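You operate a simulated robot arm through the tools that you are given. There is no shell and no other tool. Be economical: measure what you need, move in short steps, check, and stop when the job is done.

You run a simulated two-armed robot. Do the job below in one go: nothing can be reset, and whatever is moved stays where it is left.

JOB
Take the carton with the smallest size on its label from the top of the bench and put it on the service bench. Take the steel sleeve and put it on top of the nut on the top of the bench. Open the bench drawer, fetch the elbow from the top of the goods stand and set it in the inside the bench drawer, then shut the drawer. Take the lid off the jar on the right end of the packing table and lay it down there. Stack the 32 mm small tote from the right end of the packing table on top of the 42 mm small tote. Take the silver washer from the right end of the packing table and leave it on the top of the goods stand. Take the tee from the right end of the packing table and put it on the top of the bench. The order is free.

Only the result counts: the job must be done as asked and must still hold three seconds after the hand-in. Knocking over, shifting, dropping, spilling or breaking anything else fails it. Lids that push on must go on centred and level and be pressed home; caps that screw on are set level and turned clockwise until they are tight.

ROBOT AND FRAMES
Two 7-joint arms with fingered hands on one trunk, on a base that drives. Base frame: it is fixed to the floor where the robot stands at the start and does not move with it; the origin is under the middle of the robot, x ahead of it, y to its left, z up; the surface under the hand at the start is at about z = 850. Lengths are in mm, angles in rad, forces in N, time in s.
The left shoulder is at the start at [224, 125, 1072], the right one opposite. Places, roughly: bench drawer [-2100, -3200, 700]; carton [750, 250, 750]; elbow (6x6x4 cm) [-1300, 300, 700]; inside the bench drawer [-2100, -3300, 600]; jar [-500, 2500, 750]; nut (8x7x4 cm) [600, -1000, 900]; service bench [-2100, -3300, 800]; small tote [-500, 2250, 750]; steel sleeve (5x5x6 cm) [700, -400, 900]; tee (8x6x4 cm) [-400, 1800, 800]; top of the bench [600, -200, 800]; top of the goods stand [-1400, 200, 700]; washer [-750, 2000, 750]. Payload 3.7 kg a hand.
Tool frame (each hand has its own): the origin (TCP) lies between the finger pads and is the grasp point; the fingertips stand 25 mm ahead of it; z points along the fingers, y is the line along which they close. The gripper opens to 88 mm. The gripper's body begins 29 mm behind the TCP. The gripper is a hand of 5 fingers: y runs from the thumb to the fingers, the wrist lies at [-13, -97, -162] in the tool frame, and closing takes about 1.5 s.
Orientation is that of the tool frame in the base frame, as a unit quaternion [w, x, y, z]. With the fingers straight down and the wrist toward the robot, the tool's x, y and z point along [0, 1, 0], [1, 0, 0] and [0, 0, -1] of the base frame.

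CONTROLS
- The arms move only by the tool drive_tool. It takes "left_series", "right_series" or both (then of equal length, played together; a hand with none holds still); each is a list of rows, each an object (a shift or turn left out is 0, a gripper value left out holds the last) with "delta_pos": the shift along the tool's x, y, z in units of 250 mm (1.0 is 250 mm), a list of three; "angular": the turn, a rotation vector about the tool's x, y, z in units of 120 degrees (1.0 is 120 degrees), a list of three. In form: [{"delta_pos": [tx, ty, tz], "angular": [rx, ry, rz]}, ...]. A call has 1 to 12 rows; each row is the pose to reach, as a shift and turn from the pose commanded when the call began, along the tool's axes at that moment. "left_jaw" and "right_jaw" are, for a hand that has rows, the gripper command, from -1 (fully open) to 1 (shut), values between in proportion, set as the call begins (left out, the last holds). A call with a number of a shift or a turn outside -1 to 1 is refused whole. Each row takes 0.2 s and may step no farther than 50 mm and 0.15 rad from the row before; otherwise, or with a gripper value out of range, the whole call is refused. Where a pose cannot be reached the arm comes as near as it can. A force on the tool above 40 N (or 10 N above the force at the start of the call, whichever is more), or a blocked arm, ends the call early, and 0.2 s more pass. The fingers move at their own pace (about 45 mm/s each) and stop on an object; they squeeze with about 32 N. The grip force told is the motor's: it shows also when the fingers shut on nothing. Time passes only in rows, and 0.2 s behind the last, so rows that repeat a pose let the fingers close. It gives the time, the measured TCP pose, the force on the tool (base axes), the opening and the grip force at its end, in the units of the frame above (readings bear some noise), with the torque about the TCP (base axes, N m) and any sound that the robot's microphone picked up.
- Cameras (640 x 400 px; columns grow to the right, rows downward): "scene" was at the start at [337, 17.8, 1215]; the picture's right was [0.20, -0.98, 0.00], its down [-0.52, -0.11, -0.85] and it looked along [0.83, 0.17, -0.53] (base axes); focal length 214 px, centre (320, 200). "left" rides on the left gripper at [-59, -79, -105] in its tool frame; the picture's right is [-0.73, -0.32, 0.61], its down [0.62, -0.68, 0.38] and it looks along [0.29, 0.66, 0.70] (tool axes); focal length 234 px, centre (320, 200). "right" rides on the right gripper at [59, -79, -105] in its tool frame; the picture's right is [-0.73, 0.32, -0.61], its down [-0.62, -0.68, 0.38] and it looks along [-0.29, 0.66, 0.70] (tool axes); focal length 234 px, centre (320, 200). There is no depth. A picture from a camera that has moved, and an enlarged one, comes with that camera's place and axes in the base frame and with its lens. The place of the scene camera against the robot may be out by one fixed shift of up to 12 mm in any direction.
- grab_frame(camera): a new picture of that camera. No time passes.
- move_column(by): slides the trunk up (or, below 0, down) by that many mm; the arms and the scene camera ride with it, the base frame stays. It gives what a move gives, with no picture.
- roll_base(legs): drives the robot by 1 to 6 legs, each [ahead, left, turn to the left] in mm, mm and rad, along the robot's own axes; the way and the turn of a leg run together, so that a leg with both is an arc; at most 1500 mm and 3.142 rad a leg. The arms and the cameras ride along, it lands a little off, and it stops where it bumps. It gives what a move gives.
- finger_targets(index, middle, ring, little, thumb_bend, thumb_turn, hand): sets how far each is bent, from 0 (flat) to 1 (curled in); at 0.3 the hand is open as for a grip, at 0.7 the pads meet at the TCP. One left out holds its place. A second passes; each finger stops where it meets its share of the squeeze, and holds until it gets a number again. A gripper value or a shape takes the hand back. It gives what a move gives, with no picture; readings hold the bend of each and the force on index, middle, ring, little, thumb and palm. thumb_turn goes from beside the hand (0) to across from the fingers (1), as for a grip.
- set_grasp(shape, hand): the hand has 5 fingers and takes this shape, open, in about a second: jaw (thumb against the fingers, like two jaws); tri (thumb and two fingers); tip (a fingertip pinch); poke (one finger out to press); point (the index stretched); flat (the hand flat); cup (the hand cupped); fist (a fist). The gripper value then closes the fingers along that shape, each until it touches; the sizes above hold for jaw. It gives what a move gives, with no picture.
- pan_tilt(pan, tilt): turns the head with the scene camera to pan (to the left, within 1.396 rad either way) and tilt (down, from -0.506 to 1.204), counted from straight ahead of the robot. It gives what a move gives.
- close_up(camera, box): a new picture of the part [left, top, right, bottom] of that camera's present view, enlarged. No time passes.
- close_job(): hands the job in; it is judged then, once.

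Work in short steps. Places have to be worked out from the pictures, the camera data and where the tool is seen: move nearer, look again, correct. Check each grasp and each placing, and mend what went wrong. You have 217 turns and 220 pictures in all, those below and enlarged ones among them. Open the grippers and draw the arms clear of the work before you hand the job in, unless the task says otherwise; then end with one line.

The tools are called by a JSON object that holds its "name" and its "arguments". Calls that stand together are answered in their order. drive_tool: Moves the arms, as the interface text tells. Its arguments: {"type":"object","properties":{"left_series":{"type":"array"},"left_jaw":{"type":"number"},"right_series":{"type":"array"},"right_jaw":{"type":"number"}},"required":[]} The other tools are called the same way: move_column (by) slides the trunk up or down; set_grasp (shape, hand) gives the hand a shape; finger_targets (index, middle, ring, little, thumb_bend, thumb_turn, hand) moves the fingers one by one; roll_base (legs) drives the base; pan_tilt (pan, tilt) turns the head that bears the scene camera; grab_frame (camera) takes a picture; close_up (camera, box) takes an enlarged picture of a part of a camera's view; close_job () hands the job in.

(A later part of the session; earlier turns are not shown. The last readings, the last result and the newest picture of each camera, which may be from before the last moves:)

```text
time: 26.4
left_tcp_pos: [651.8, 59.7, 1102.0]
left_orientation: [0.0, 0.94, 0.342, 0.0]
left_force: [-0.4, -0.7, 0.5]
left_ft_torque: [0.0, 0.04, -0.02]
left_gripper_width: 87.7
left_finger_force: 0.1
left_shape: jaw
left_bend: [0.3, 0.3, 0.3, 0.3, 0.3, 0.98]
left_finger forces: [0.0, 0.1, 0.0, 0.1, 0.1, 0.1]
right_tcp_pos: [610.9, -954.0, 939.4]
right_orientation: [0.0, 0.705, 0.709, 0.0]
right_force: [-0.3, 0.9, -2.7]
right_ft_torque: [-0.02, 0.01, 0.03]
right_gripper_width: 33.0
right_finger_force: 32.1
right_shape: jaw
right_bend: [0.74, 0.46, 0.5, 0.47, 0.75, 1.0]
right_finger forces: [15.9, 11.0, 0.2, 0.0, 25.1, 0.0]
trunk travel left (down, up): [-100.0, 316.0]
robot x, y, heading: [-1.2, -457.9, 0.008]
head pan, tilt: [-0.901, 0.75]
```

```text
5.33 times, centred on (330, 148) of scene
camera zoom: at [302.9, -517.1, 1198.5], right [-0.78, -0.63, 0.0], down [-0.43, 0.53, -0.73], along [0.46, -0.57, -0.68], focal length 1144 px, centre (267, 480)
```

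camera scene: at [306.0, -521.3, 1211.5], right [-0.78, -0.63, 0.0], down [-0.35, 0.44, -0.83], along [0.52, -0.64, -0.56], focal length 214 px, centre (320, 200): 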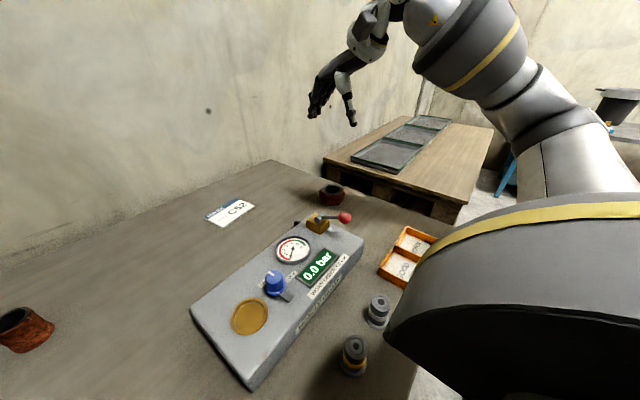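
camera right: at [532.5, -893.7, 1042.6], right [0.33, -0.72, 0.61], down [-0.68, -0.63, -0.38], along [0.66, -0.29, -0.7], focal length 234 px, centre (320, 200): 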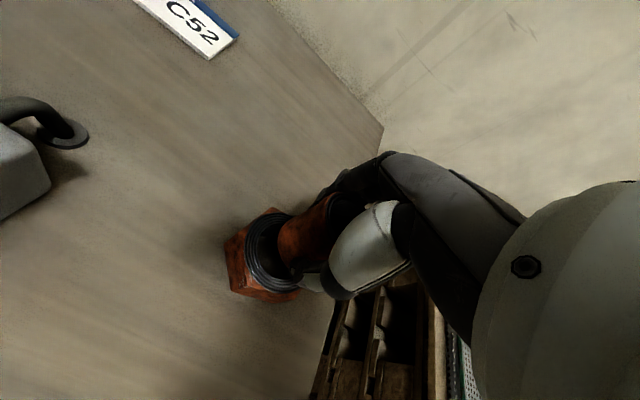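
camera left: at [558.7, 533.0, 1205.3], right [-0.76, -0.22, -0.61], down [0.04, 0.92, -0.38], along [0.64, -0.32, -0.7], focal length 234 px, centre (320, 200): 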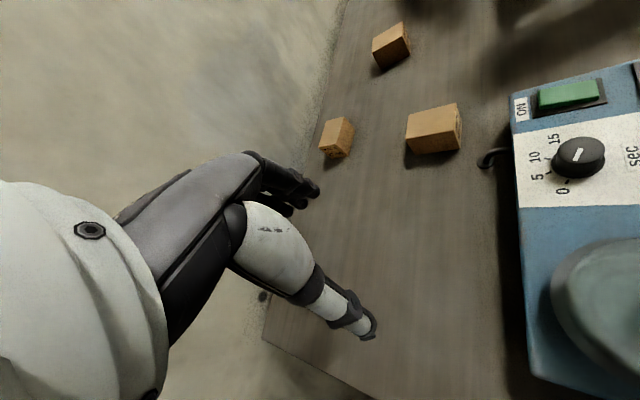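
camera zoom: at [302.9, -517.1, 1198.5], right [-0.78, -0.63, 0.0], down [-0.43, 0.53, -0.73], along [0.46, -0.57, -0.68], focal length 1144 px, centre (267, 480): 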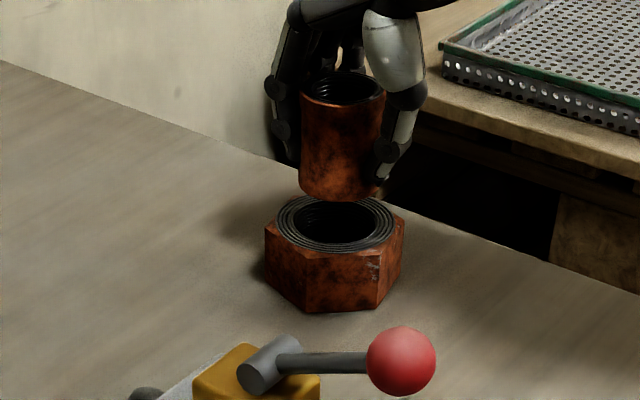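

Centres agree within ~2 mm from both views. I lower slowly onto the nut.

{"name": "drive_tool", "arguments": {"right_series": [{"delta_pos": [0, 0, 0.02]}, {"delta_pos": [0, 0, 0.03]}, {"delta_pos": [0, 0, 0.04]}, {"delta_pos": [0, 0, 0.048]}, {"delta_pos": [0, 0, 0.056]}, {"delta_pos": [0, 0, 0.064]}]}}

{"name": "close_up", "arguments": {"camera": "scene", "box": [270, 110, 390, 185]}}

```text
time: 27.8
left_tcp_pos: [651.7, 60.6, 1100.6]
left_orientation: [0.0, 0.94, 0.342, 0.0]
left_force: [-0.3, -0.3, 0.1]
left_ft_torque: [-0.03, -0.05, 0.02]
left_gripper_width: 88.1
left_finger_force: 0.0
left_shape: jaw
left_bend: [0.3, 0.3, 0.3, 0.3, 0.3, 0.98]
left_finger forces: [0.0, 0.0, 0.0, 0.0, 0.0, 0.0]
right_tcp_pos: [610.8, -953.4, 921.7]
right_orientation: [-0.001, 0.705, 0.709, 0.0]
right_force: [-0.1, 0.9, -2.7]
right_ft_torque: [-0.01, 0.01, -0.02]
right_gripper_width: 33.4
right_finger_force: 32.9
right_shape: jaw
right_bend: [0.74, 0.46, 0.5, 0.47, 0.75, 1.0]
right_finger forces: [15.8, 11.0, 0.3, 0.0, 25.1, 0.1]
trunk travel left (down, up): [-100.0, 316.0]
robot x, y, heading: [-1.4, -452.6, 0.009]
head pan, tilt: [-0.901, 0.75]
```

```text
5.33 times, centred on (330, 148) of scene
camera zoom: at [302.9, -517.1, 1198.5], right [-0.78, -0.63, 0.0], down [-0.43, 0.53, -0.73], along [0.46, -0.57, -0.68], focal length 1144 px, centre (267, 480)
```

zoom: 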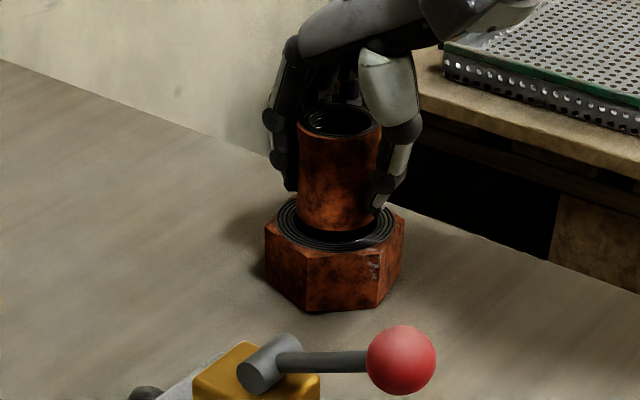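

No contact yet; continue down in small steps.

{"name": "drive_tool", "arguments": {"right_series": [{"delta_pos": [0, 0, 0.008]}, {"delta_pos": [0, 0, 0.016]}, {"delta_pos": [0, 0, 0.024]}, {"delta_pos": [0, 0, 0.032]}]}}

{"name": "close_up", "arguments": {"camera": "scene", "box": [270, 110, 390, 185]}}

```text
time: 28.8
left_tcp_pos: [650.2, 60.0, 1102.2]
left_orientation: [0.001, 0.94, 0.342, 0.001]
left_force: [0.8, 0.4, 0.0]
left_ft_torque: [0.01, 0.03, 0.01]
left_gripper_width: 87.8
left_finger_force: 0.0
left_shape: jaw
left_bend: [0.3, 0.3, 0.3, 0.3, 0.3, 0.98]
left_finger forces: [0.1, 0.0, 0.0, 0.1, 0.1, 0.1]
right_tcp_pos: [612.1, -952.3, 917.9]
right_orientation: [0.004, 0.704, 0.71, 0.002]
right_force: [-0.4, -0.6, 16.2]
right_ft_torque: [-0.03, -0.18, -0.04]
right_gripper_width: 34.6
right_finger_force: 31.6
right_shape: jaw
right_bend: [0.74, 0.46, 0.5, 0.47, 0.76, 1.0]
right_finger forces: [17.0, 12.2, 0.5, 0.1, 26.9, 0.1]
trunk travel left (down, up): [-100.0, 316.0]
robot x, y, heading: [0.4, -451.6, 0.009]
head pan, tilt: [-0.901, 0.75]
```

```text
5.33 times, centred on (330, 148) of scene
camera zoom: at [301.0, -516.0, 1199.5], right [-0.78, -0.63, 0.0], down [-0.43, 0.53, -0.73], along [0.46, -0.57, -0.68], focal length 1144 px, centre (267, 480)
```

zoom: 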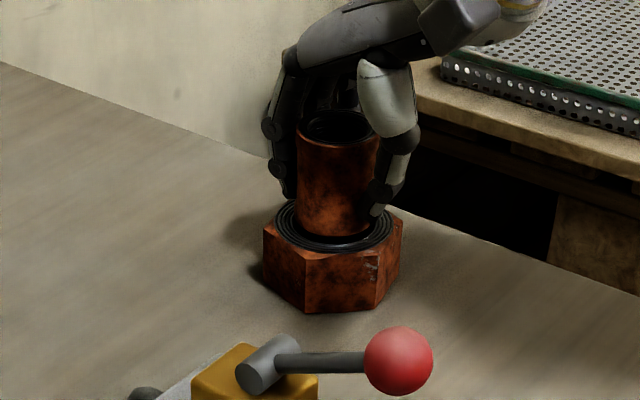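

Contact at 16 N. I ease off 3 mm and check the seat from the hand camera before releasing.

{"name": "drive_tool", "arguments": {"right_series": [{"delta_pos": [0, 0, -0.014]}, {"delta_pos": [0, 0, -0.014]}]}}

{"name": "close_up", "arguments": {"camera": "right", "box": [210, 180, 370, 320]}}

```text
time: 29.4
left_tcp_pos: [650.9, 60.6, 1101.0]
left_orientation: [0.001, 0.94, 0.342, 0.001]
left_force: [-0.6, 0.0, 1.0]
left_ft_torque: [0.02, 0.04, -0.01]
left_gripper_width: 87.9
left_finger_force: 0.0
left_shape: jaw
left_bend: [0.3, 0.3, 0.3, 0.3, 0.3, 0.98]
left_finger forces: [0.0, 0.0, 0.0, 0.0, 0.1, 0.1]
right_tcp_pos: [611.1, -952.1, 918.3]
right_orientation: [0.001, 0.705, 0.71, 0.0]
right_force: [3.5, -1.6, 12.4]
right_ft_torque: [-0.04, -0.32, 0.01]
right_gripper_width: 34.4
right_finger_force: 31.8
right_shape: jaw
right_bend: [0.74, 0.45, 0.52, 0.47, 0.76, 1.0]
right_finger forces: [17.7, 12.3, 1.6, 0.0, 26.0, 0.1]
trunk travel left (down, up): [-100.0, 316.0]
robot x, y, heading: [-3.3, -455.5, 0.005]
head pan, tilt: [-0.901, 0.75]
```

```text
2.86 times, centred on (290, 250) of right
camera zoom: at [532.2, -892.2, 1022.0], right [0.33, -0.72, 0.61], down [-0.68, -0.63, -0.38], along [0.66, -0.29, -0.69], focal length 669 px, centre (406, 57)
```

zoom: 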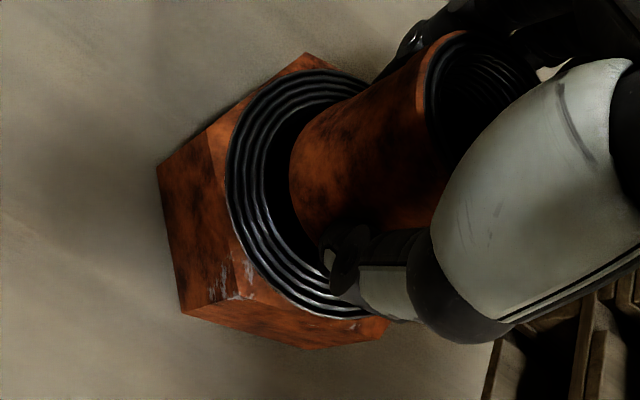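

The sleeve is about 6 mm off-centre (towards +x,-y). I lift 6 mm, shift (-2,+5.5), and lower again until contact.

{"name": "drive_tool", "arguments": {"right_series": [{"delta_pos": [0, 0, -0.024]}, {"delta_pos": [0.022, -0.008, -0.03]}, {"delta_pos": [0.022, -0.008, -0.02]}, {"delta_pos": [0.022, -0.008, -0.01]}, {"delta_pos": [0.022, -0.008, -0.002]}, {"delta_pos": [0.022, -0.008, 0.006]}]}}

{"name": "close_up", "arguments": {"camera": "scene", "box": [270, 110, 390, 185]}}

{"name": "close_up", "arguments": {"camera": "right", "box": [210, 180, 370, 320]}}

```text
time: 30.8
left_tcp_pos: [651.0, 60.3, 1101.5]
left_orientation: [0.0, 0.94, 0.342, 0.001]
left_force: [0.6, 0.7, -0.3]
left_ft_torque: [0.02, 0.02, 0.02]
left_gripper_width: 87.8
left_finger_force: 0.1
left_shape: jaw
left_bend: [0.3, 0.3, 0.3, 0.3, 0.3, 0.98]
left_finger forces: [0.0, 0.0, 0.0, 0.1, 0.1, 0.1]
right_tcp_pos: [609.4, -946.0, 919.1]
right_orientation: [0.003, 0.705, 0.709, 0.001]
right_force: [-1.0, -0.4, 8.5]
right_ft_torque: [-0.01, -0.15, -0.03]
right_gripper_width: 34.1
right_finger_force: 31.5
right_shape: jaw
right_bend: [0.74, 0.45, 0.52, 0.47, 0.76, 1.0]
right_finger forces: [16.5, 11.0, 1.2, 0.0, 27.2, 0.0]
trunk travel left (down, up): [-100.0, 316.0]
robot x, y, heading: [4.0, -453.6, 0.011]
head pan, tilt: [-0.901, 0.75]
```

```text
5.33 times, centred on (330, 148) of scene
camera zoom: at [301.6, -516.5, 1199.1], right [-0.78, -0.63, 0.0], down [-0.43, 0.53, -0.73], along [0.46, -0.57, -0.68], focal length 1144 px, centre (267, 480)
```

zoom: 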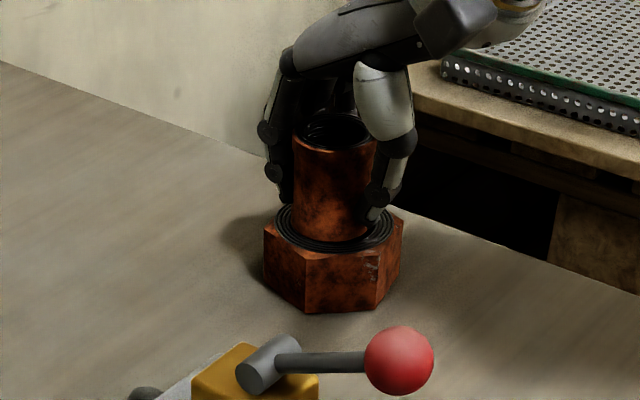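

```text
2.86 times, centred on (290, 250) of right
camera zoom: at [530.6, -887.0, 1022.0], right [0.32, -0.72, 0.61], down [-0.68, -0.63, -0.39], along [0.66, -0.29, -0.69], focal length 669 px, centre (406, 57)
```

zoom: 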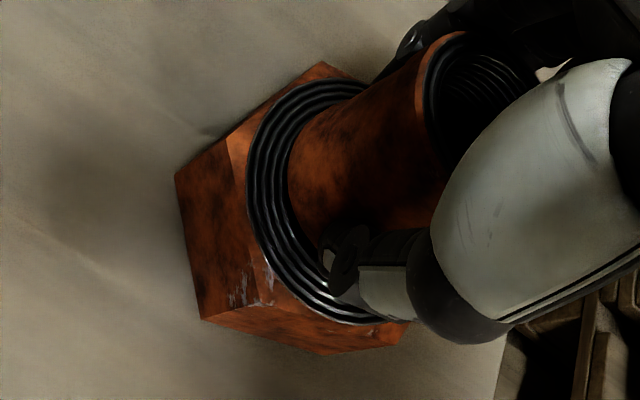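

Contact at the same height and now centred. I ease the push and open the hand, then lift.

{"name": "drive_tool", "arguments": {"right_series": [{"delta_pos": [0, 0, -0.008]}, {"delta_pos": [0, 0, -0.008]}]}}

{"name": "drive_tool", "arguments": {"right_series": [{}, {}, {}, {}, {}], "right_jaw": -1}}

{"name": "close_up", "arguments": {"camera": "scene", "box": [270, 110, 390, 185]}}

```text
time: 31.4
left_tcp_pos: [651.8, 60.8, 1101.8]
left_orientation: [-0.001, 0.939, 0.343, 0.0]
left_force: [0.0, -0.2, 0.0]
left_ft_torque: [0.01, -0.03, 0.0]
left_gripper_width: 87.8
left_finger_force: 0.1
left_shape: jaw
left_bend: [0.3, 0.3, 0.3, 0.3, 0.3, 0.98]
left_finger forces: [0.1, 0.1, 0.0, 0.1, 0.0, 0.0]
right_tcp_pos: [609.1, -946.2, 919.3]
right_orientation: [0.0, 0.705, 0.71, 0.001]
right_force: [1.5, -0.5, 6.5]
right_ft_torque: [-0.01, -0.23, -0.03]
right_gripper_width: 34.3
right_finger_force: 31.9
right_shape: jaw
right_bend: [0.74, 0.45, 0.52, 0.47, 0.76, 1.0]
right_finger forces: [17.3, 11.6, 1.3, 0.0, 26.0, 0.1]
trunk travel left (down, up): [-100.0, 316.0]
robot x, y, heading: [5.3, -458.1, 0.007]
head pan, tilt: [-0.901, 0.75]
```

```text
time: 32.6
left_tcp_pos: [651.9, 59.7, 1101.2]
left_orientation: [0.0, 0.94, 0.342, -0.001]
left_force: [-0.4, -0.6, 0.5]
left_ft_torque: [-0.02, -0.02, -0.01]
left_gripper_width: 87.9
left_finger_force: 0.1
left_shape: jaw
left_bend: [0.3, 0.3, 0.3, 0.3, 0.3, 0.98]
left_finger forces: [0.0, 0.0, 0.0, 0.0, 0.1, 0.0]
right_tcp_pos: [608.5, -947.7, 918.3]
right_orientation: [-0.001, 0.705, 0.71, 0.0]
right_force: [0.6, -0.3, 0.4]
right_ft_torque: [0.01, 0.01, -0.03]
right_gripper_width: 87.7
right_finger_force: 0.1
right_shape: jaw
right_bend: [0.3, 0.3, 0.3, 0.3, 0.3, 0.98]
right_finger forces: [0.0, 0.0, 0.1, 0.0, 0.0, 0.0]
trunk travel left (down, up): [-100.0, 316.0]
robot x, y, heading: [2.7, -450.3, 0.003]
head pan, tilt: [-0.901, 0.75]
```

```text
5.33 times, centred on (330, 148) of scene
camera zoom: at [302.6, -517.0, 1198.5], right [-0.78, -0.63, 0.0], down [-0.43, 0.53, -0.73], along [0.46, -0.57, -0.68], focal length 1144 px, centre (267, 480)
```

zoom: 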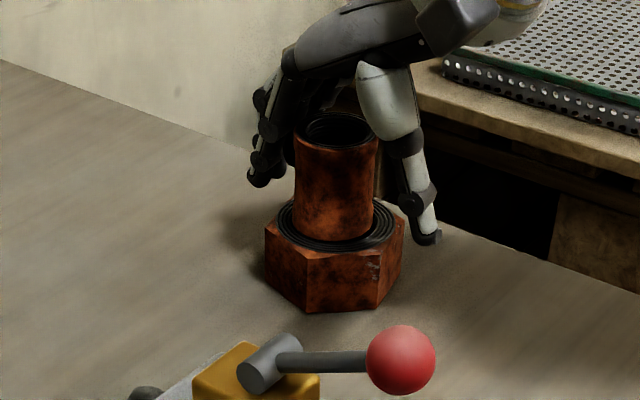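

Sleeve stands centred on the nut. I lift the right hand straight up and meanwhile turn the left hand back square to look at the 6 mm carton.

{"name": "drive_tool", "arguments": {"right_series": [{"delta_pos": [0, 0, -0.15]}, {"delta_pos": [0, 0, -0.3]}, {"delta_pos": [0, 0, -0.45]}, {"delta_pos": [0, 0, -0.6]}, {"delta_pos": [0, 0, -0.75]}, {"delta_pos": [0, 0, -0.8]}], "left_series": [{"angular": [0, 0, -0.07]}, {"angular": [0, 0, -0.14]}, {"angular": [0, 0, -0.21]}, {"angular": [0, 0, -0.28]}, {"angular": [0, 0, -0.35]}, {"angular": [0, 0, -0.417]}]}}

{"name": "grab_frame", "arguments": {"camera": "left"}}

{"name": "close_up", "arguments": {"camera": "right", "box": [160, 150, 400, 390]}}

```text
time: 34.0
left_tcp_pos: [651.9, 59.5, 1101.1]
left_orientation: [0.0, 0.705, 0.709, 0.0]
left_force: [0.8, 0.1, 0.5]
left_ft_torque: [0.02, 0.03, 0.04]
left_gripper_width: 87.7
left_finger_force: 0.1
left_shape: jaw
left_bend: [0.3, 0.3, 0.3, 0.3, 0.3, 0.98]
left_finger forces: [0.0, 0.0, 0.1, 0.1, 0.0, 0.0]
right_tcp_pos: [609.3, -948.3, 1119.0]
right_orientation: [0.0, 0.705, 0.709, 0.001]
right_force: [-0.1, -0.1, 0.3]
right_ft_torque: [0.02, -0.03, 0.02]
right_gripper_width: 87.7
right_finger_force: 0.1
right_shape: jaw
right_bend: [0.3, 0.3, 0.3, 0.3, 0.3, 0.98]
right_finger forces: [0.1, 0.1, 0.1, 0.1, 0.0, 0.0]
trunk travel left (down, up): [-100.0, 316.0]
robot x, y, heading: [2.6, -453.9, 0.01]
head pan, tilt: [-0.901, 0.75]
```

```text
185 pictures are left
camera left: at [573.8, 1.2, 1205.4], right [-0.32, -0.73, -0.61], down [-0.68, 0.62, -0.38], along [0.66, 0.29, -0.7], focal length 234 px, centre (320, 200)
```

left: 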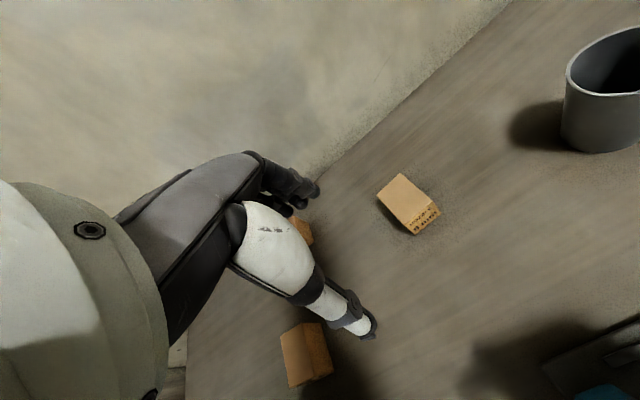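

```text
1.67 times, centred on (280, 270) of right
camera zoom: at [530.8, -888.3, 1222.1], right [0.33, -0.72, 0.61], down [-0.68, -0.63, -0.38], along [0.66, -0.29, -0.7], focal length 390 px, centre (387, 83)
```

zoom: 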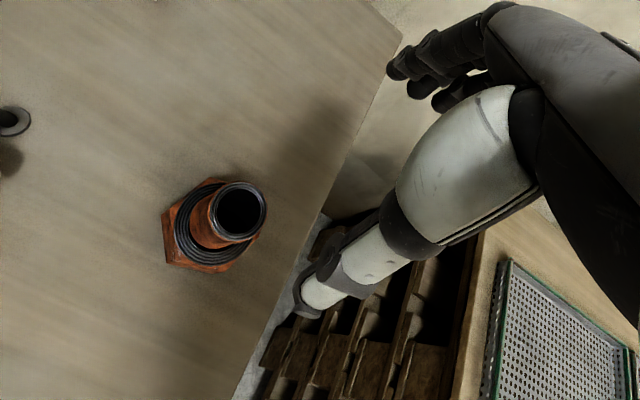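

Sleeve is fine. Now I measure the 6 mm carton enlarged.

{"name": "close_up", "arguments": {"camera": "left", "box": [360, 160, 456, 250]}}

```text
4.44 times, centred on (408, 205) of left
camera zoom: at [573.8, 1.2, 1205.4], right [-0.32, -0.73, -0.61], down [-0.68, 0.62, -0.38], along [0.66, 0.29, -0.7], focal length 1041 px, centre (-71, 178)
```

zoom: 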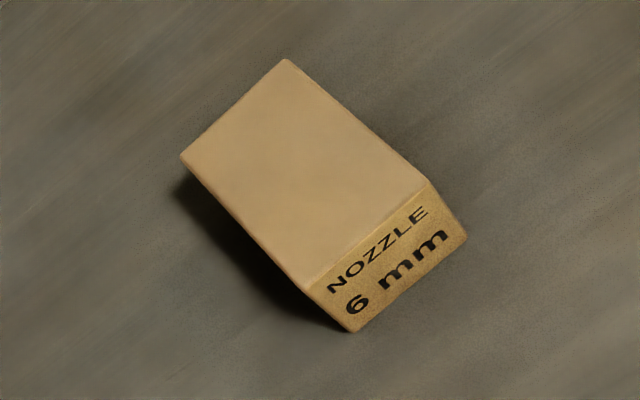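

Carton 6 mm: centre ≈ [763,11], top ≈ 893, 69 × 47 mm, yaw ≈ +7°. I move the left hand above it, turned 7°.

{"name": "drive_tool", "arguments": {"left_series": [{"delta_pos": [-0.06, 0.13, 0.1], "angular": [0, 0, -0.03]}, {"delta_pos": [-0.12, 0.26, 0.2], "angular": [0, 0, -0.058]}, {"delta_pos": [-0.16, 0.38, 0.3], "angular": [0, 0, -0.058]}, {"delta_pos": [-0.194, 0.444, 0.44], "angular": [0, 0, -0.058]}, {"delta_pos": [-0.194, 0.444, 0.56], "angular": [0, 0, -0.058]}, {"delta_pos": [-0.194, 0.444, 0.56], "angular": [0, 0, -0.058]}], "left_jaw": -1}}

{"name": "grab_frame", "arguments": {"camera": "left"}}

```text
time: 35.4
left_tcp_pos: [764.0, 10.6, 960.7]
left_orientation: [0.0, 0.663, 0.749, -0.001]
left_force: [0.4, 0.1, -0.6]
left_ft_torque: [-0.03, -0.04, -0.03]
left_gripper_width: 87.7
left_finger_force: 0.0
left_shape: jaw
left_bend: [0.3, 0.3, 0.3, 0.3, 0.3, 0.98]
left_finger forces: [0.0, 0.0, 0.1, 0.1, 0.0, 0.0]
right_tcp_pos: [608.4, -947.7, 1117.2]
right_orientation: [0.0, 0.704, 0.71, -0.001]
right_force: [-0.6, 0.0, 0.0]
right_ft_torque: [0.0, 0.03, 0.02]
right_gripper_width: 87.6
right_finger_force: 0.1
right_shape: jaw
right_bend: [0.3, 0.3, 0.3, 0.3, 0.3, 0.98]
right_finger forces: [0.0, 0.0, 0.1, 0.0, 0.0, 0.0]
trunk travel left (down, up): [-100.0, 316.0]
robot x, y, heading: [4.0, -457.0, 0.007]
head pan, tilt: [-0.901, 0.75]
```

```text
182 pictures are left
camera left: at [692.8, -57.7, 1065.0], right [-0.23, -0.76, -0.61], down [-0.75, 0.54, -0.38], along [0.62, 0.37, -0.7], focal length 234 px, centre (320, 200)
```

left: 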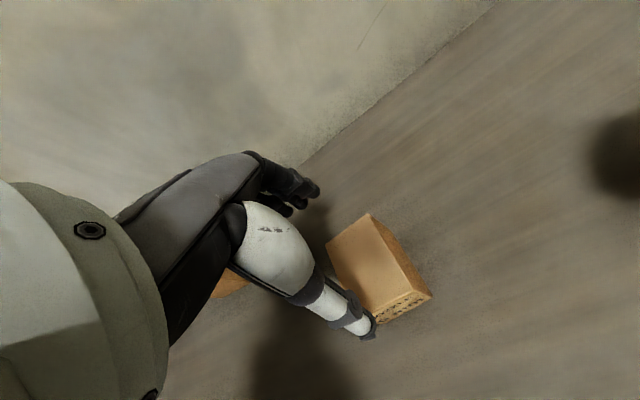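

The carton's top centre falls where predicted. I go down to z≈880 and close.

{"name": "drive_tool", "arguments": {"left_series": [{"delta_pos": [0, 0, 0.1]}, {"delta_pos": [0, 0, 0.2]}, {"delta_pos": [0, 0, 0.32]}]}}

{"name": "drive_tool", "arguments": {"left_series": [{}, {}, {}, {}, {}, {}], "left_jaw": 1}}

{"name": "grab_frame", "arguments": {"camera": "left"}}

```text
time: 36.2
left_tcp_pos: [763.6, 11.5, 885.6]
left_orientation: [0.005, 0.663, 0.749, 0.003]
left_force: [-0.1, 0.9, 11.0]
left_ft_torque: [-0.08, 0.1, 0.04]
left_gripper_width: 87.8
left_finger_force: 0.0
left_shape: jaw
left_bend: [0.28, 0.3, 0.3, 0.3, 0.27, 0.98]
left_finger forces: [6.2, 0.0, 0.0, 0.1, 6.0, 0.0]
right_tcp_pos: [607.1, -948.4, 1120.3]
right_orientation: [0.001, 0.705, 0.71, 0.002]
right_force: [1.3, -0.2, 0.1]
right_ft_torque: [0.0, 0.02, 0.01]
right_gripper_width: 87.7
right_finger_force: 0.0
right_shape: jaw
right_bend: [0.3, 0.3, 0.3, 0.3, 0.3, 0.98]
right_finger forces: [0.1, 0.1, 0.1, 0.0, 0.1, 0.0]
trunk travel left (down, up): [-100.0, 316.0]
robot x, y, heading: [1.1, -452.4, 0.007]
head pan, tilt: [-0.901, 0.75]
```

```text
time: 37.6
left_tcp_pos: [762.7, 10.9, 883.4]
left_orientation: [0.002, 0.662, 0.749, 0.002]
left_force: [-2.2, 1.9, 21.3]
left_ft_torque: [0.02, -0.68, -0.06]
left_gripper_width: 62.6
left_finger_force: 32.0
left_shape: jaw
left_bend: [0.26, 0.36, 0.32, 0.42, 0.55, 0.98]
left_finger forces: [28.4, 14.3, 4.3, 0.0, 45.1, 0.0]
right_tcp_pos: [607.1, -949.5, 1119.0]
right_orientation: [0.001, 0.704, 0.71, 0.002]
right_force: [-0.1, -0.2, 0.1]
right_ft_torque: [-0.02, -0.01, 0.02]
right_gripper_width: 87.8
right_finger_force: 0.0
right_shape: jaw
right_bend: [0.3, 0.3, 0.3, 0.3, 0.3, 0.98]
right_finger forces: [0.0, 0.0, 0.0, 0.0, 0.1, 0.0]
trunk travel left (down, up): [-100.0, 316.0]
robot x, y, heading: [0.1, -452.6, 0.01]
head pan, tilt: [-0.901, 0.75]
```

```text
181 pictures are left
camera left: at [691.3, -57.4, 987.2], right [-0.23, -0.76, -0.61], down [-0.75, 0.54, -0.39], along [0.62, 0.37, -0.69], focal length 234 px, centre (320, 200)
```

left: 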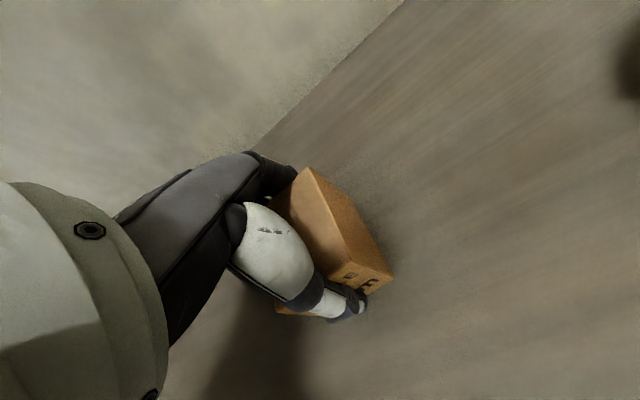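

The box is squeezed between thumb and fingers (62 mm). I lift 50 mm and inspect.

{"name": "drive_tool", "arguments": {"left_series": [{"delta_pos": [0, 0, -0.05]}, {"delta_pos": [0, 0, -0.12]}, {"delta_pos": [0, 0, -0.22]}, {"delta_pos": [0, 0, -0.22]}]}}

{"name": "pan_tilt", "arguments": {"pan": 0.7, "tilt": 0.5}}

{"name": "close_up", "arguments": {"camera": "scene", "box": [220, 120, 460, 270]}}

{"name": "grab_frame", "arguments": {"camera": "left"}}

```text
time: 38.6
left_tcp_pos: [764.1, 11.9, 934.9]
left_orientation: [0.0, 0.663, 0.749, 0.0]
left_force: [-0.1, -0.2, -0.9]
left_ft_torque: [-0.04, -0.03, -0.02]
left_gripper_width: 62.6
left_finger_force: 32.6
left_shape: jaw
left_bend: [0.26, 0.37, 0.33, 0.42, 0.55, 0.98]
left_finger forces: [23.9, 13.7, 3.9, 0.0, 40.8, 0.0]
right_tcp_pos: [610.8, -948.1, 1117.9]
right_orientation: [0.0, 0.704, 0.71, 0.0]
right_force: [0.1, 0.9, 0.6]
right_ft_torque: [0.0, -0.01, -0.01]
right_gripper_width: 87.4
right_finger_force: 0.1
right_shape: jaw
right_bend: [0.3, 0.3, 0.3, 0.3, 0.3, 0.98]
right_finger forces: [0.0, 0.0, 0.1, 0.0, 0.0, 0.0]
trunk travel left (down, up): [-100.0, 316.0]
robot x, y, heading: [-0.7, -449.4, 0.006]
head pan, tilt: [-0.901, 0.75]
```

```text
time: 40.3
left_tcp_pos: [764.2, 12.4, 935.0]
left_orientation: [0.0, 0.663, 0.749, 0.0]
left_force: [0.3, 0.3, -0.7]
left_ft_torque: [0.02, 0.0, 0.0]
left_gripper_width: 62.9
left_finger_force: 32.1
left_shape: jaw
left_bend: [0.26, 0.37, 0.33, 0.42, 0.55, 0.98]
left_finger forces: [23.9, 13.7, 4.0, 0.0, 41.0, 0.1]
right_tcp_pos: [608.6, -948.1, 1118.9]
right_orientation: [0.001, 0.704, 0.71, 0.0]
right_force: [-0.2, 0.4, -0.2]
right_ft_torque: [-0.02, 0.02, -0.01]
right_gripper_width: 87.8
right_finger_force: 0.2
right_shape: jaw
right_bend: [0.3, 0.3, 0.3, 0.3, 0.3, 0.98]
right_finger forces: [0.0, 0.2, 0.1, 0.0, 0.1, 0.1]
trunk travel left (down, up): [-100.0, 316.0]
robot x, y, heading: [1.8, -450.4, 0.008]
head pan, tilt: [0.7, 0.499]
```

```text
2.67 times, centred on (340, 195) of scene
camera zoom: at [320.1, -393.3, 1220.5], right [0.65, -0.76, 0.0], down [-0.36, -0.31, -0.88], along [0.67, 0.57, -0.48], focal length 572 px, centre (267, 213)
```

zoom: 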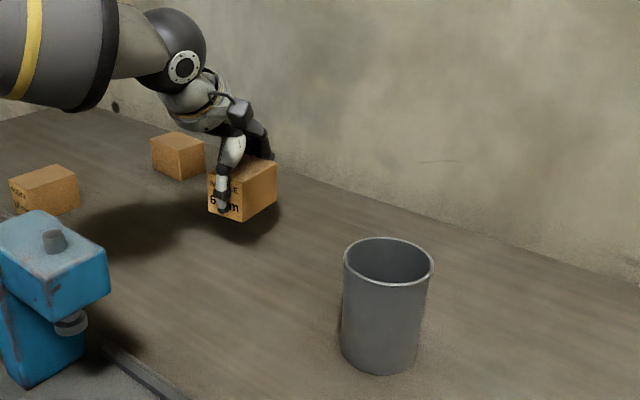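

```text
179 pictures are left
camera left: at [693.4, -56.0, 1039.2], right [-0.23, -0.76, -0.61], down [-0.75, 0.54, -0.38], along [0.62, 0.37, -0.7], focal length 234 px, centre (320, 200)
```

left: 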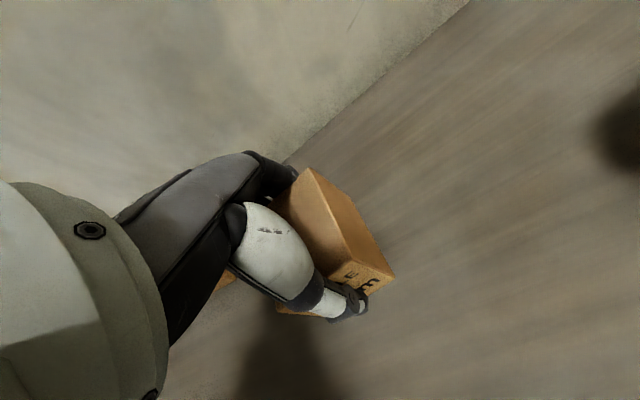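

Carton is held level. I lift it high and pull both hands in toward the body before driving.

{"name": "drive_tool", "arguments": {"left_series": [{"delta_pos": [0, 0, -0.18]}, {"delta_pos": [0, 0, -0.36]}, {"delta_pos": [0, 0, -0.54]}, {"delta_pos": [0, 0, -0.68]}, {"delta_pos": [-0.08, -0.16, -0.68]}, {"delta_pos": [-0.16, -0.32, -0.68]}, {"delta_pos": [-0.24, -0.48, -0.68]}, {"delta_pos": [-0.32, -0.64, -0.68]}, {"delta_pos": [-0.4, -0.8, -0.68]}, {"delta_pos": [-0.48, -0.95, -0.68]}], "right_series": [{"delta_pos": [0.08, -0.06, 0]}, {"delta_pos": [0.16, -0.12, 0]}, {"delta_pos": [0.24, -0.18, 0]}, {"delta_pos": [0.32, -0.24, 0]}, {"delta_pos": [0.4, -0.3, 0]}, {"delta_pos": [0.48, -0.36, 0]}, {"delta_pos": [0.56, -0.42, 0]}, {"delta_pos": [0.64, -0.48, 0]}, {"delta_pos": [0.72, -0.56, 0]}, {"delta_pos": [0.8, -0.64, 0]}]}}

{"name": "pan_tilt", "arguments": {"pan": 1.39, "tilt": 0.3}}

{"name": "grab_frame", "arguments": {"camera": "scene"}}

```text
time: 42.5
left_tcp_pos: [540.0, -135.4, 1105.5]
left_orientation: [0.0, 0.662, 0.75, 0.0]
left_force: [0.2, 0.2, -1.5]
left_ft_torque: [0.01, 0.04, 0.0]
left_gripper_width: 62.9
left_finger_force: 32.0
left_shape: jaw
left_bend: [0.26, 0.37, 0.33, 0.42, 0.55, 0.98]
left_finger forces: [22.9, 13.6, 3.9, 0.0, 40.2, 0.0]
right_tcp_pos: [446.7, -748.1, 1119.6]
right_orientation: [0.0, 0.705, 0.709, 0.0]
right_force: [-1.2, 0.6, 0.4]
right_ft_torque: [0.01, -0.01, -0.01]
right_gripper_width: 87.5
right_finger_force: 0.0
right_shape: jaw
right_bend: [0.3, 0.3, 0.3, 0.3, 0.3, 0.98]
right_finger forces: [0.1, 0.1, 0.1, 0.0, 0.1, 0.0]
trunk travel left (down, up): [-100.0, 316.0]
robot x, y, heading: [-0.4, -455.4, 0.005]
head pan, tilt: [0.7, 0.499]
```

```text
time: 43.5
left_tcp_pos: [542.4, -136.4, 1103.9]
left_orientation: [0.0, 0.662, 0.749, 0.001]
left_force: [-0.8, -0.1, -0.8]
left_ft_torque: [-0.05, 0.0, 0.03]
left_gripper_width: 62.5
left_finger_force: 31.9
left_shape: jaw
left_bend: [0.26, 0.37, 0.33, 0.42, 0.55, 0.98]
left_finger forces: [22.9, 13.6, 3.9, 0.0, 40.1, 0.0]
right_tcp_pos: [448.2, -747.8, 1118.8]
right_orientation: [0.0, 0.705, 0.709, 0.0]
right_force: [-0.8, 0.1, -0.4]
right_ft_torque: [-0.01, 0.01, 0.01]
right_gripper_width: 87.7
right_finger_force: 0.1
right_shape: jaw
right_bend: [0.3, 0.3, 0.3, 0.3, 0.3, 0.98]
right_finger forces: [0.0, 0.0, 0.1, 0.0, 0.0, 0.0]
trunk travel left (down, up): [-100.0, 316.0]
robot x, y, heading: [1.0, -453.7, 0.004]
head pan, tilt: [1.389, 0.3]
```

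```text
178 pictures are left
camera scene: at [267.2, -360.4, 1238.9], right [0.98, -0.17, 0.0], down [-0.05, -0.29, -0.96], along [0.17, 0.94, -0.3], focal length 214 px, centre (320, 200)
```

scene: 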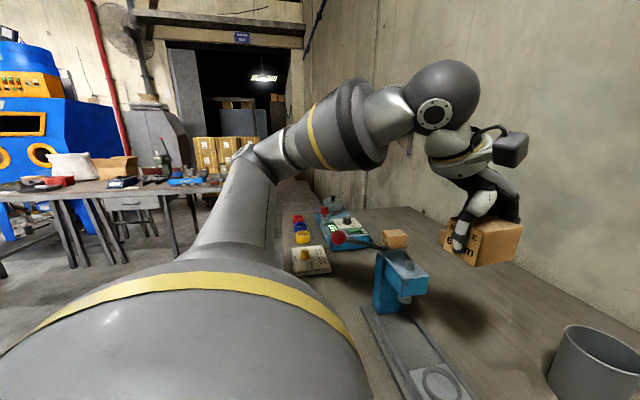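

The packing table is to the left. I back away from the bench and turn to see the space behind.

{"name": "roll_base", "arguments": {"legs": [[-400, 0, 0], [0, 0, 1.4]]}}

{"name": "grab_frame", "arguments": {"camera": "scene"}}

{"name": "pan_tilt", "arguments": {"pan": 0.5, "tilt": 0.3}}

{"name": "grab_frame", "arguments": {"camera": "scene"}}

```text
time: 49.6
left_tcp_pos: [-635.2, 125.5, 1105.0]
left_orientation: [-0.001, 0.015, 1.0, 0.0]
left_force: [-0.4, -0.5, -0.6]
left_ft_torque: [0.01, -0.01, -0.02]
left_gripper_width: 62.4
left_finger_force: 32.3
left_shape: jaw
left_bend: [0.27, 0.37, 0.33, 0.42, 0.55, 0.98]
left_finger forces: [22.0, 13.4, 3.7, 0.0, 38.5, 0.0]
right_tcp_pos: [-47.1, -58.7, 1120.0]
right_orientation: [0.0, 0.073, 0.997, 0.0]
right_force: [-0.4, 0.4, -0.8]
right_ft_torque: [-0.02, 0.0, 0.0]
right_gripper_width: 87.4
right_finger_force: 0.1
right_shape: jaw
right_bend: [0.3, 0.3, 0.3, 0.3, 0.3, 0.98]
right_finger forces: [0.0, 0.1, 0.1, 0.0, 0.0, 0.0]
trunk travel left (down, up): [-100.0, 316.0]
robot x, y, heading: [-401.5, -455.4, 1.427]
head pan, tilt: [1.389, 0.3]
```

```text
177 pictures are left
camera scene: at [-465.1, -168.9, 1238.9], right [0.32, 0.95, 0.0], down [0.28, -0.09, -0.96], along [-0.9, 0.31, -0.3], focal length 214 px, centre (320, 200)
```

scene: 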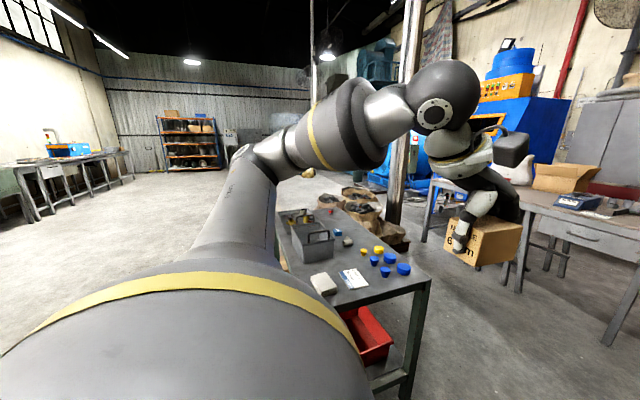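

```text
time: 50.8
left_tcp_pos: [-635.6, 126.5, 1105.1]
left_orientation: [-0.001, 0.015, 1.0, 0.001]
left_force: [0.0, -0.1, -0.4]
left_ft_torque: [-0.03, -0.01, -0.01]
left_gripper_width: 62.6
left_finger_force: 32.3
left_shape: jaw
left_bend: [0.27, 0.37, 0.33, 0.42, 0.55, 0.98]
left_finger forces: [21.9, 13.5, 3.6, 0.1, 38.5, 0.0]
right_tcp_pos: [-46.7, -57.0, 1118.6]
right_orientation: [0.0, 0.072, 0.997, 0.0]
right_force: [-0.3, 0.5, 0.0]
right_ft_torque: [0.02, -0.02, 0.02]
right_gripper_width: 87.7
right_finger_force: 0.0
right_shape: jaw
right_bend: [0.3, 0.3, 0.3, 0.3, 0.3, 0.98]
right_finger forces: [0.1, 0.0, 0.0, 0.1, 0.1, 0.0]
trunk travel left (down, up): [-100.0, 316.0]
robot x, y, heading: [-401.2, -455.2, 1.427]
head pan, tilt: [0.499, 0.3]
```

```text
176 pictures are left
camera scene: at [-409.0, -111.3, 1238.9], right [0.94, 0.35, 0.0], down [0.1, -0.28, -0.96], along [-0.33, 0.9, -0.3], focal length 214 px, centre (320, 200)
```

scene: 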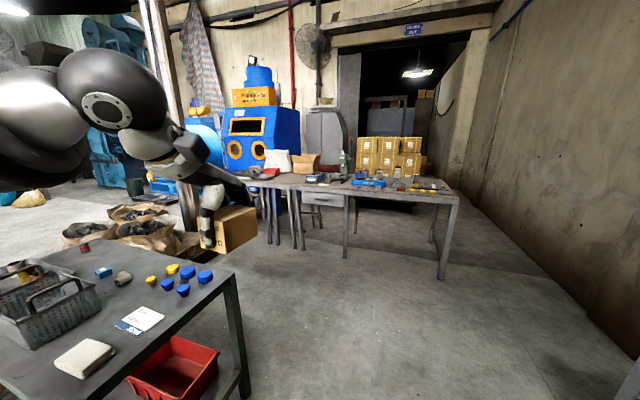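

The goods stand spans roughly x -930…-1800, y 0…400; a grey elbow is near [-1250,235]. I drive around in front of its -y side, facing +y.

{"name": "roll_base", "arguments": {"legs": [[-150, 0, 0], [0, 850, 0.144]]}}

{"name": "pan_tilt", "arguments": {"pan": 0.0, "tilt": 0.6}}

{"name": "grab_frame", "arguments": {"camera": "scene"}}

```text
time: 56.6
left_tcp_pos: [-1232.2, 11.2, 1104.3]
left_orientation: [0.0, -0.029, 1.0, 0.0]
left_force: [-0.2, 0.0, -0.2]
left_ft_torque: [0.04, 0.01, 0.01]
left_gripper_width: 62.4
left_finger_force: 31.8
left_shape: jaw
left_bend: [0.27, 0.37, 0.33, 0.42, 0.55, 0.98]
left_finger forces: [21.9, 13.4, 3.7, 0.0, 38.6, 0.1]
right_tcp_pos: [-629.0, -123.2, 1118.9]
right_orientation: [0.0, 0.029, 1.0, 0.0]
right_force: [0.3, -0.3, 0.3]
right_ft_torque: [-0.01, 0.0, 0.0]
right_gripper_width: 87.7
right_finger_force: 0.0
right_shape: jaw
right_bend: [0.3, 0.3, 0.3, 0.3, 0.3, 0.98]
right_finger forces: [0.0, 0.1, 0.0, 0.0, 0.0, 0.1]
trunk travel left (down, up): [-100.0, 316.0]
robot x, y, heading: [-947.2, -548.7, 1.512]
head pan, tilt: [0.499, 0.3]
stopped in leg 2: the robot was blocked; the commanded pose is now the measured one
```

```text
time: 57.5
left_tcp_pos: [-1231.9, 10.5, 1105.6]
left_orientation: [0.001, -0.029, 1.0, 0.0]
left_force: [0.2, -0.6, -0.7]
left_ft_torque: [-0.03, -0.02, -0.05]
left_gripper_width: 62.8
left_finger_force: 31.7
left_shape: jaw
left_bend: [0.27, 0.37, 0.33, 0.42, 0.55, 0.98]
left_finger forces: [22.0, 13.4, 3.7, 0.0, 38.6, 0.0]
right_tcp_pos: [-629.2, -120.9, 1118.1]
right_orientation: [0.0, 0.03, 1.0, 0.0]
right_force: [-0.2, -0.1, 0.5]
right_ft_torque: [0.01, 0.02, 0.0]
right_gripper_width: 87.6
right_finger_force: 0.0
right_shape: jaw
right_bend: [0.3, 0.3, 0.3, 0.3, 0.3, 0.98]
right_finger forces: [0.0, 0.0, 0.1, 0.0, 0.0, 0.0]
trunk travel left (down, up): [-100.0, 316.0]
robot x, y, heading: [-949.0, -548.0, 1.513]
head pan, tilt: [0.0, 0.6]
```

```text
175 pictures are left
camera scene: at [-940.3, -201.4, 1211.5], right [1.0, -0.06, 0.0], down [-0.03, -0.56, -0.83], along [0.05, 0.82, -0.56], focal length 214 px, centre (320, 200)
```

scene: 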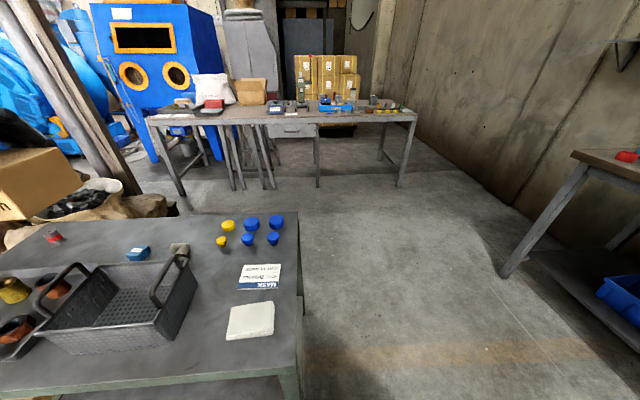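

The base got blocked; I look left and down to see by what.

{"name": "pan_tilt", "arguments": {"pan": 0.9, "tilt": 0.8}}

{"name": "grab_frame", "arguments": {"camera": "scene"}}

{"name": "pan_tilt", "arguments": {"pan": 1.39, "tilt": 0.3}}

{"name": "grab_frame", "arguments": {"camera": "scene"}}

```text
time: 58.7
left_tcp_pos: [-1231.4, 11.6, 1104.9]
left_orientation: [0.0, -0.029, 1.0, 0.0]
left_force: [0.0, 0.4, -0.7]
left_ft_torque: [0.02, -0.01, -0.01]
left_gripper_width: 62.4
left_finger_force: 32.0
left_shape: jaw
left_bend: [0.27, 0.37, 0.33, 0.42, 0.55, 0.98]
left_finger forces: [21.9, 13.4, 3.7, 0.0, 38.6, 0.0]
right_tcp_pos: [-629.4, -122.1, 1118.1]
right_orientation: [0.0, 0.03, 1.0, -0.001]
right_force: [-0.1, 0.0, 0.9]
right_ft_torque: [0.0, -0.02, 0.0]
right_gripper_width: 87.9
right_finger_force: 0.0
right_shape: jaw
right_bend: [0.3, 0.3, 0.3, 0.3, 0.3, 0.98]
right_finger forces: [0.1, 0.1, 0.0, 0.0, 0.0, 0.0]
trunk travel left (down, up): [-100.0, 316.0]
robot x, y, heading: [-951.9, -549.2, 1.512]
head pan, tilt: [0.901, 0.799]
```

```text
174 pictures are left
camera scene: at [-1005.6, -235.8, 1194.5], right [0.67, 0.75, 0.0], down [0.53, -0.48, -0.7], along [-0.52, 0.46, -0.72], focal length 214 px, centre (320, 200)
```

scene: 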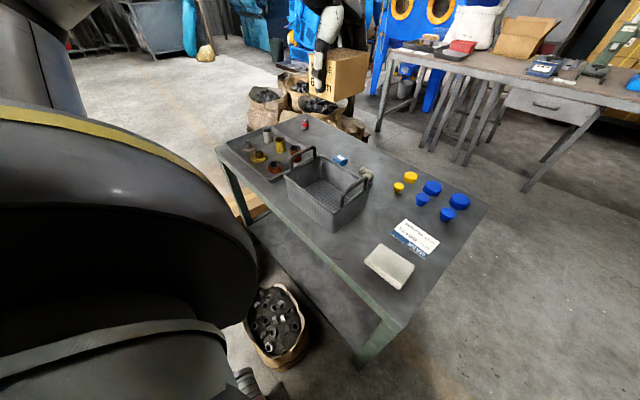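

```text
time: 59.6
left_tcp_pos: [-1232.1, 11.1, 1104.3]
left_orientation: [0.0, -0.028, 1.0, 0.0]
left_force: [0.2, -0.2, -1.1]
left_ft_torque: [-0.01, 0.03, 0.0]
left_gripper_width: 62.3
left_finger_force: 32.0
left_shape: jaw
left_bend: [0.27, 0.37, 0.33, 0.42, 0.55, 0.98]
left_finger forces: [21.9, 13.4, 3.7, 0.0, 38.6, 0.1]
right_tcp_pos: [-628.2, -122.4, 1118.1]
right_orientation: [0.0, 0.029, 1.0, 0.001]
right_force: [0.7, -0.7, 0.5]
right_ft_torque: [0.01, -0.01, 0.04]
right_gripper_width: 87.7
right_finger_force: 0.1
right_shape: jaw
right_bend: [0.3, 0.3, 0.3, 0.3, 0.3, 0.98]
right_finger forces: [0.0, 0.1, 0.0, 0.1, 0.1, 0.1]
trunk travel left (down, up): [-100.0, 316.0]
robot x, y, heading: [-950.5, -548.7, 1.513]
head pan, tilt: [1.389, 0.3]
```

```text
173 pictures are left
camera scene: at [-1036.1, -267.3, 1238.8], right [0.24, 0.97, 0.0], down [0.29, -0.07, -0.95], along [-0.93, 0.23, -0.3], focal length 214 px, centre (320, 200)
```

scene: 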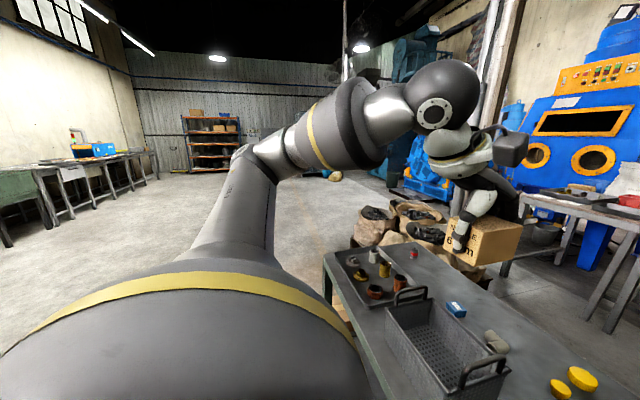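

A sack of scrap stands in front of the stand there; the elbow triangulates to about [-1328,265,720]. I go back right, turn, and approach from the stand's x=-985 end facing -x.

{"name": "roll_base", "arguments": {"legs": [[0, -450, 0], [0, 0, 1.63], [0, -780, 0]]}}

{"name": "pan_tilt", "arguments": {"pan": 0.0, "tilt": 0.6}}

{"name": "grab_frame", "arguments": {"camera": "scene"}}

```text
time: 75.1
left_tcp_pos: [-1051.1, -124.7, 1105.7]
left_orientation: [0.0, 0.757, -0.654, 0.0]
left_force: [-0.6, -0.9, -1.3]
left_ft_torque: [-0.02, -0.01, -0.02]
left_gripper_width: 62.2
left_finger_force: 31.9
left_shape: jaw
left_bend: [0.27, 0.37, 0.33, 0.42, 0.55, 0.98]
left_finger forces: [20.8, 13.1, 3.6, 0.0, 36.9, 0.1]
right_tcp_pos: [-972.0, 487.7, 1118.5]
right_orientation: [0.0, 0.717, -0.697, 0.0]
right_force: [-0.7, -1.2, 0.6]
right_ft_torque: [0.01, 0.02, 0.01]
right_gripper_width: 87.5
right_finger_force: 0.0
right_shape: jaw
right_bend: [0.3, 0.3, 0.3, 0.3, 0.3, 0.98]
right_finger forces: [0.0, 0.0, 0.0, 0.0, 0.0, 0.1]
trunk travel left (down, up): [-100.0, 316.0]
robot x, y, heading: [-517.9, 205.1, -3.114]
head pan, tilt: [1.389, 0.3]
```

```text
time: 76.6
left_tcp_pos: [-1051.1, -123.4, 1104.8]
left_orientation: [-0.001, 0.756, -0.654, 0.0]
left_force: [-0.7, -0.4, -1.4]
left_ft_torque: [-0.03, -0.02, 0.01]
left_gripper_width: 61.9
left_finger_force: 32.0
left_shape: jaw
left_bend: [0.27, 0.37, 0.33, 0.42, 0.55, 0.98]
left_finger forces: [20.8, 13.1, 3.6, 0.0, 37.1, 0.0]
right_tcp_pos: [-972.7, 487.4, 1118.2]
right_orientation: [0.0, 0.717, -0.697, 0.0]
right_force: [0.1, 0.0, -0.6]
right_ft_torque: [0.0, 0.01, 0.01]
right_gripper_width: 87.7
right_finger_force: 0.0
right_shape: jaw
right_bend: [0.3, 0.3, 0.3, 0.3, 0.3, 0.98]
right_finger forces: [0.0, 0.0, 0.0, 0.1, 0.0, 0.1]
trunk travel left (down, up): [-100.0, 316.0]
robot x, y, heading: [-517.2, 200.8, -3.113]
head pan, tilt: [0.0, 0.6]
```

```text
172 pictures are left
camera scene: at [-876.3, 194.4, 1211.4], right [-0.03, 1.0, 0.0], down [0.56, 0.02, -0.83], along [-0.82, -0.02, -0.56], focal length 214 px, centre (320, 200)
```

scene: 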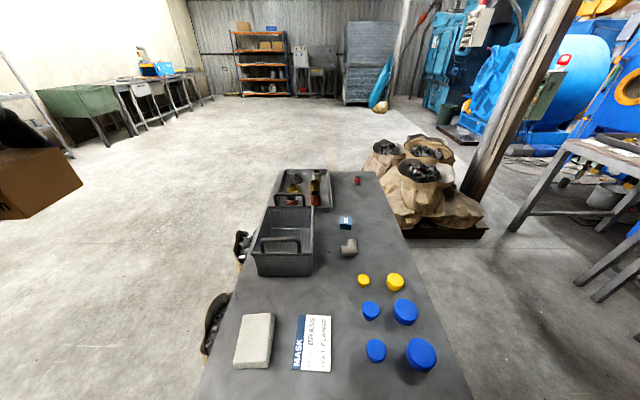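

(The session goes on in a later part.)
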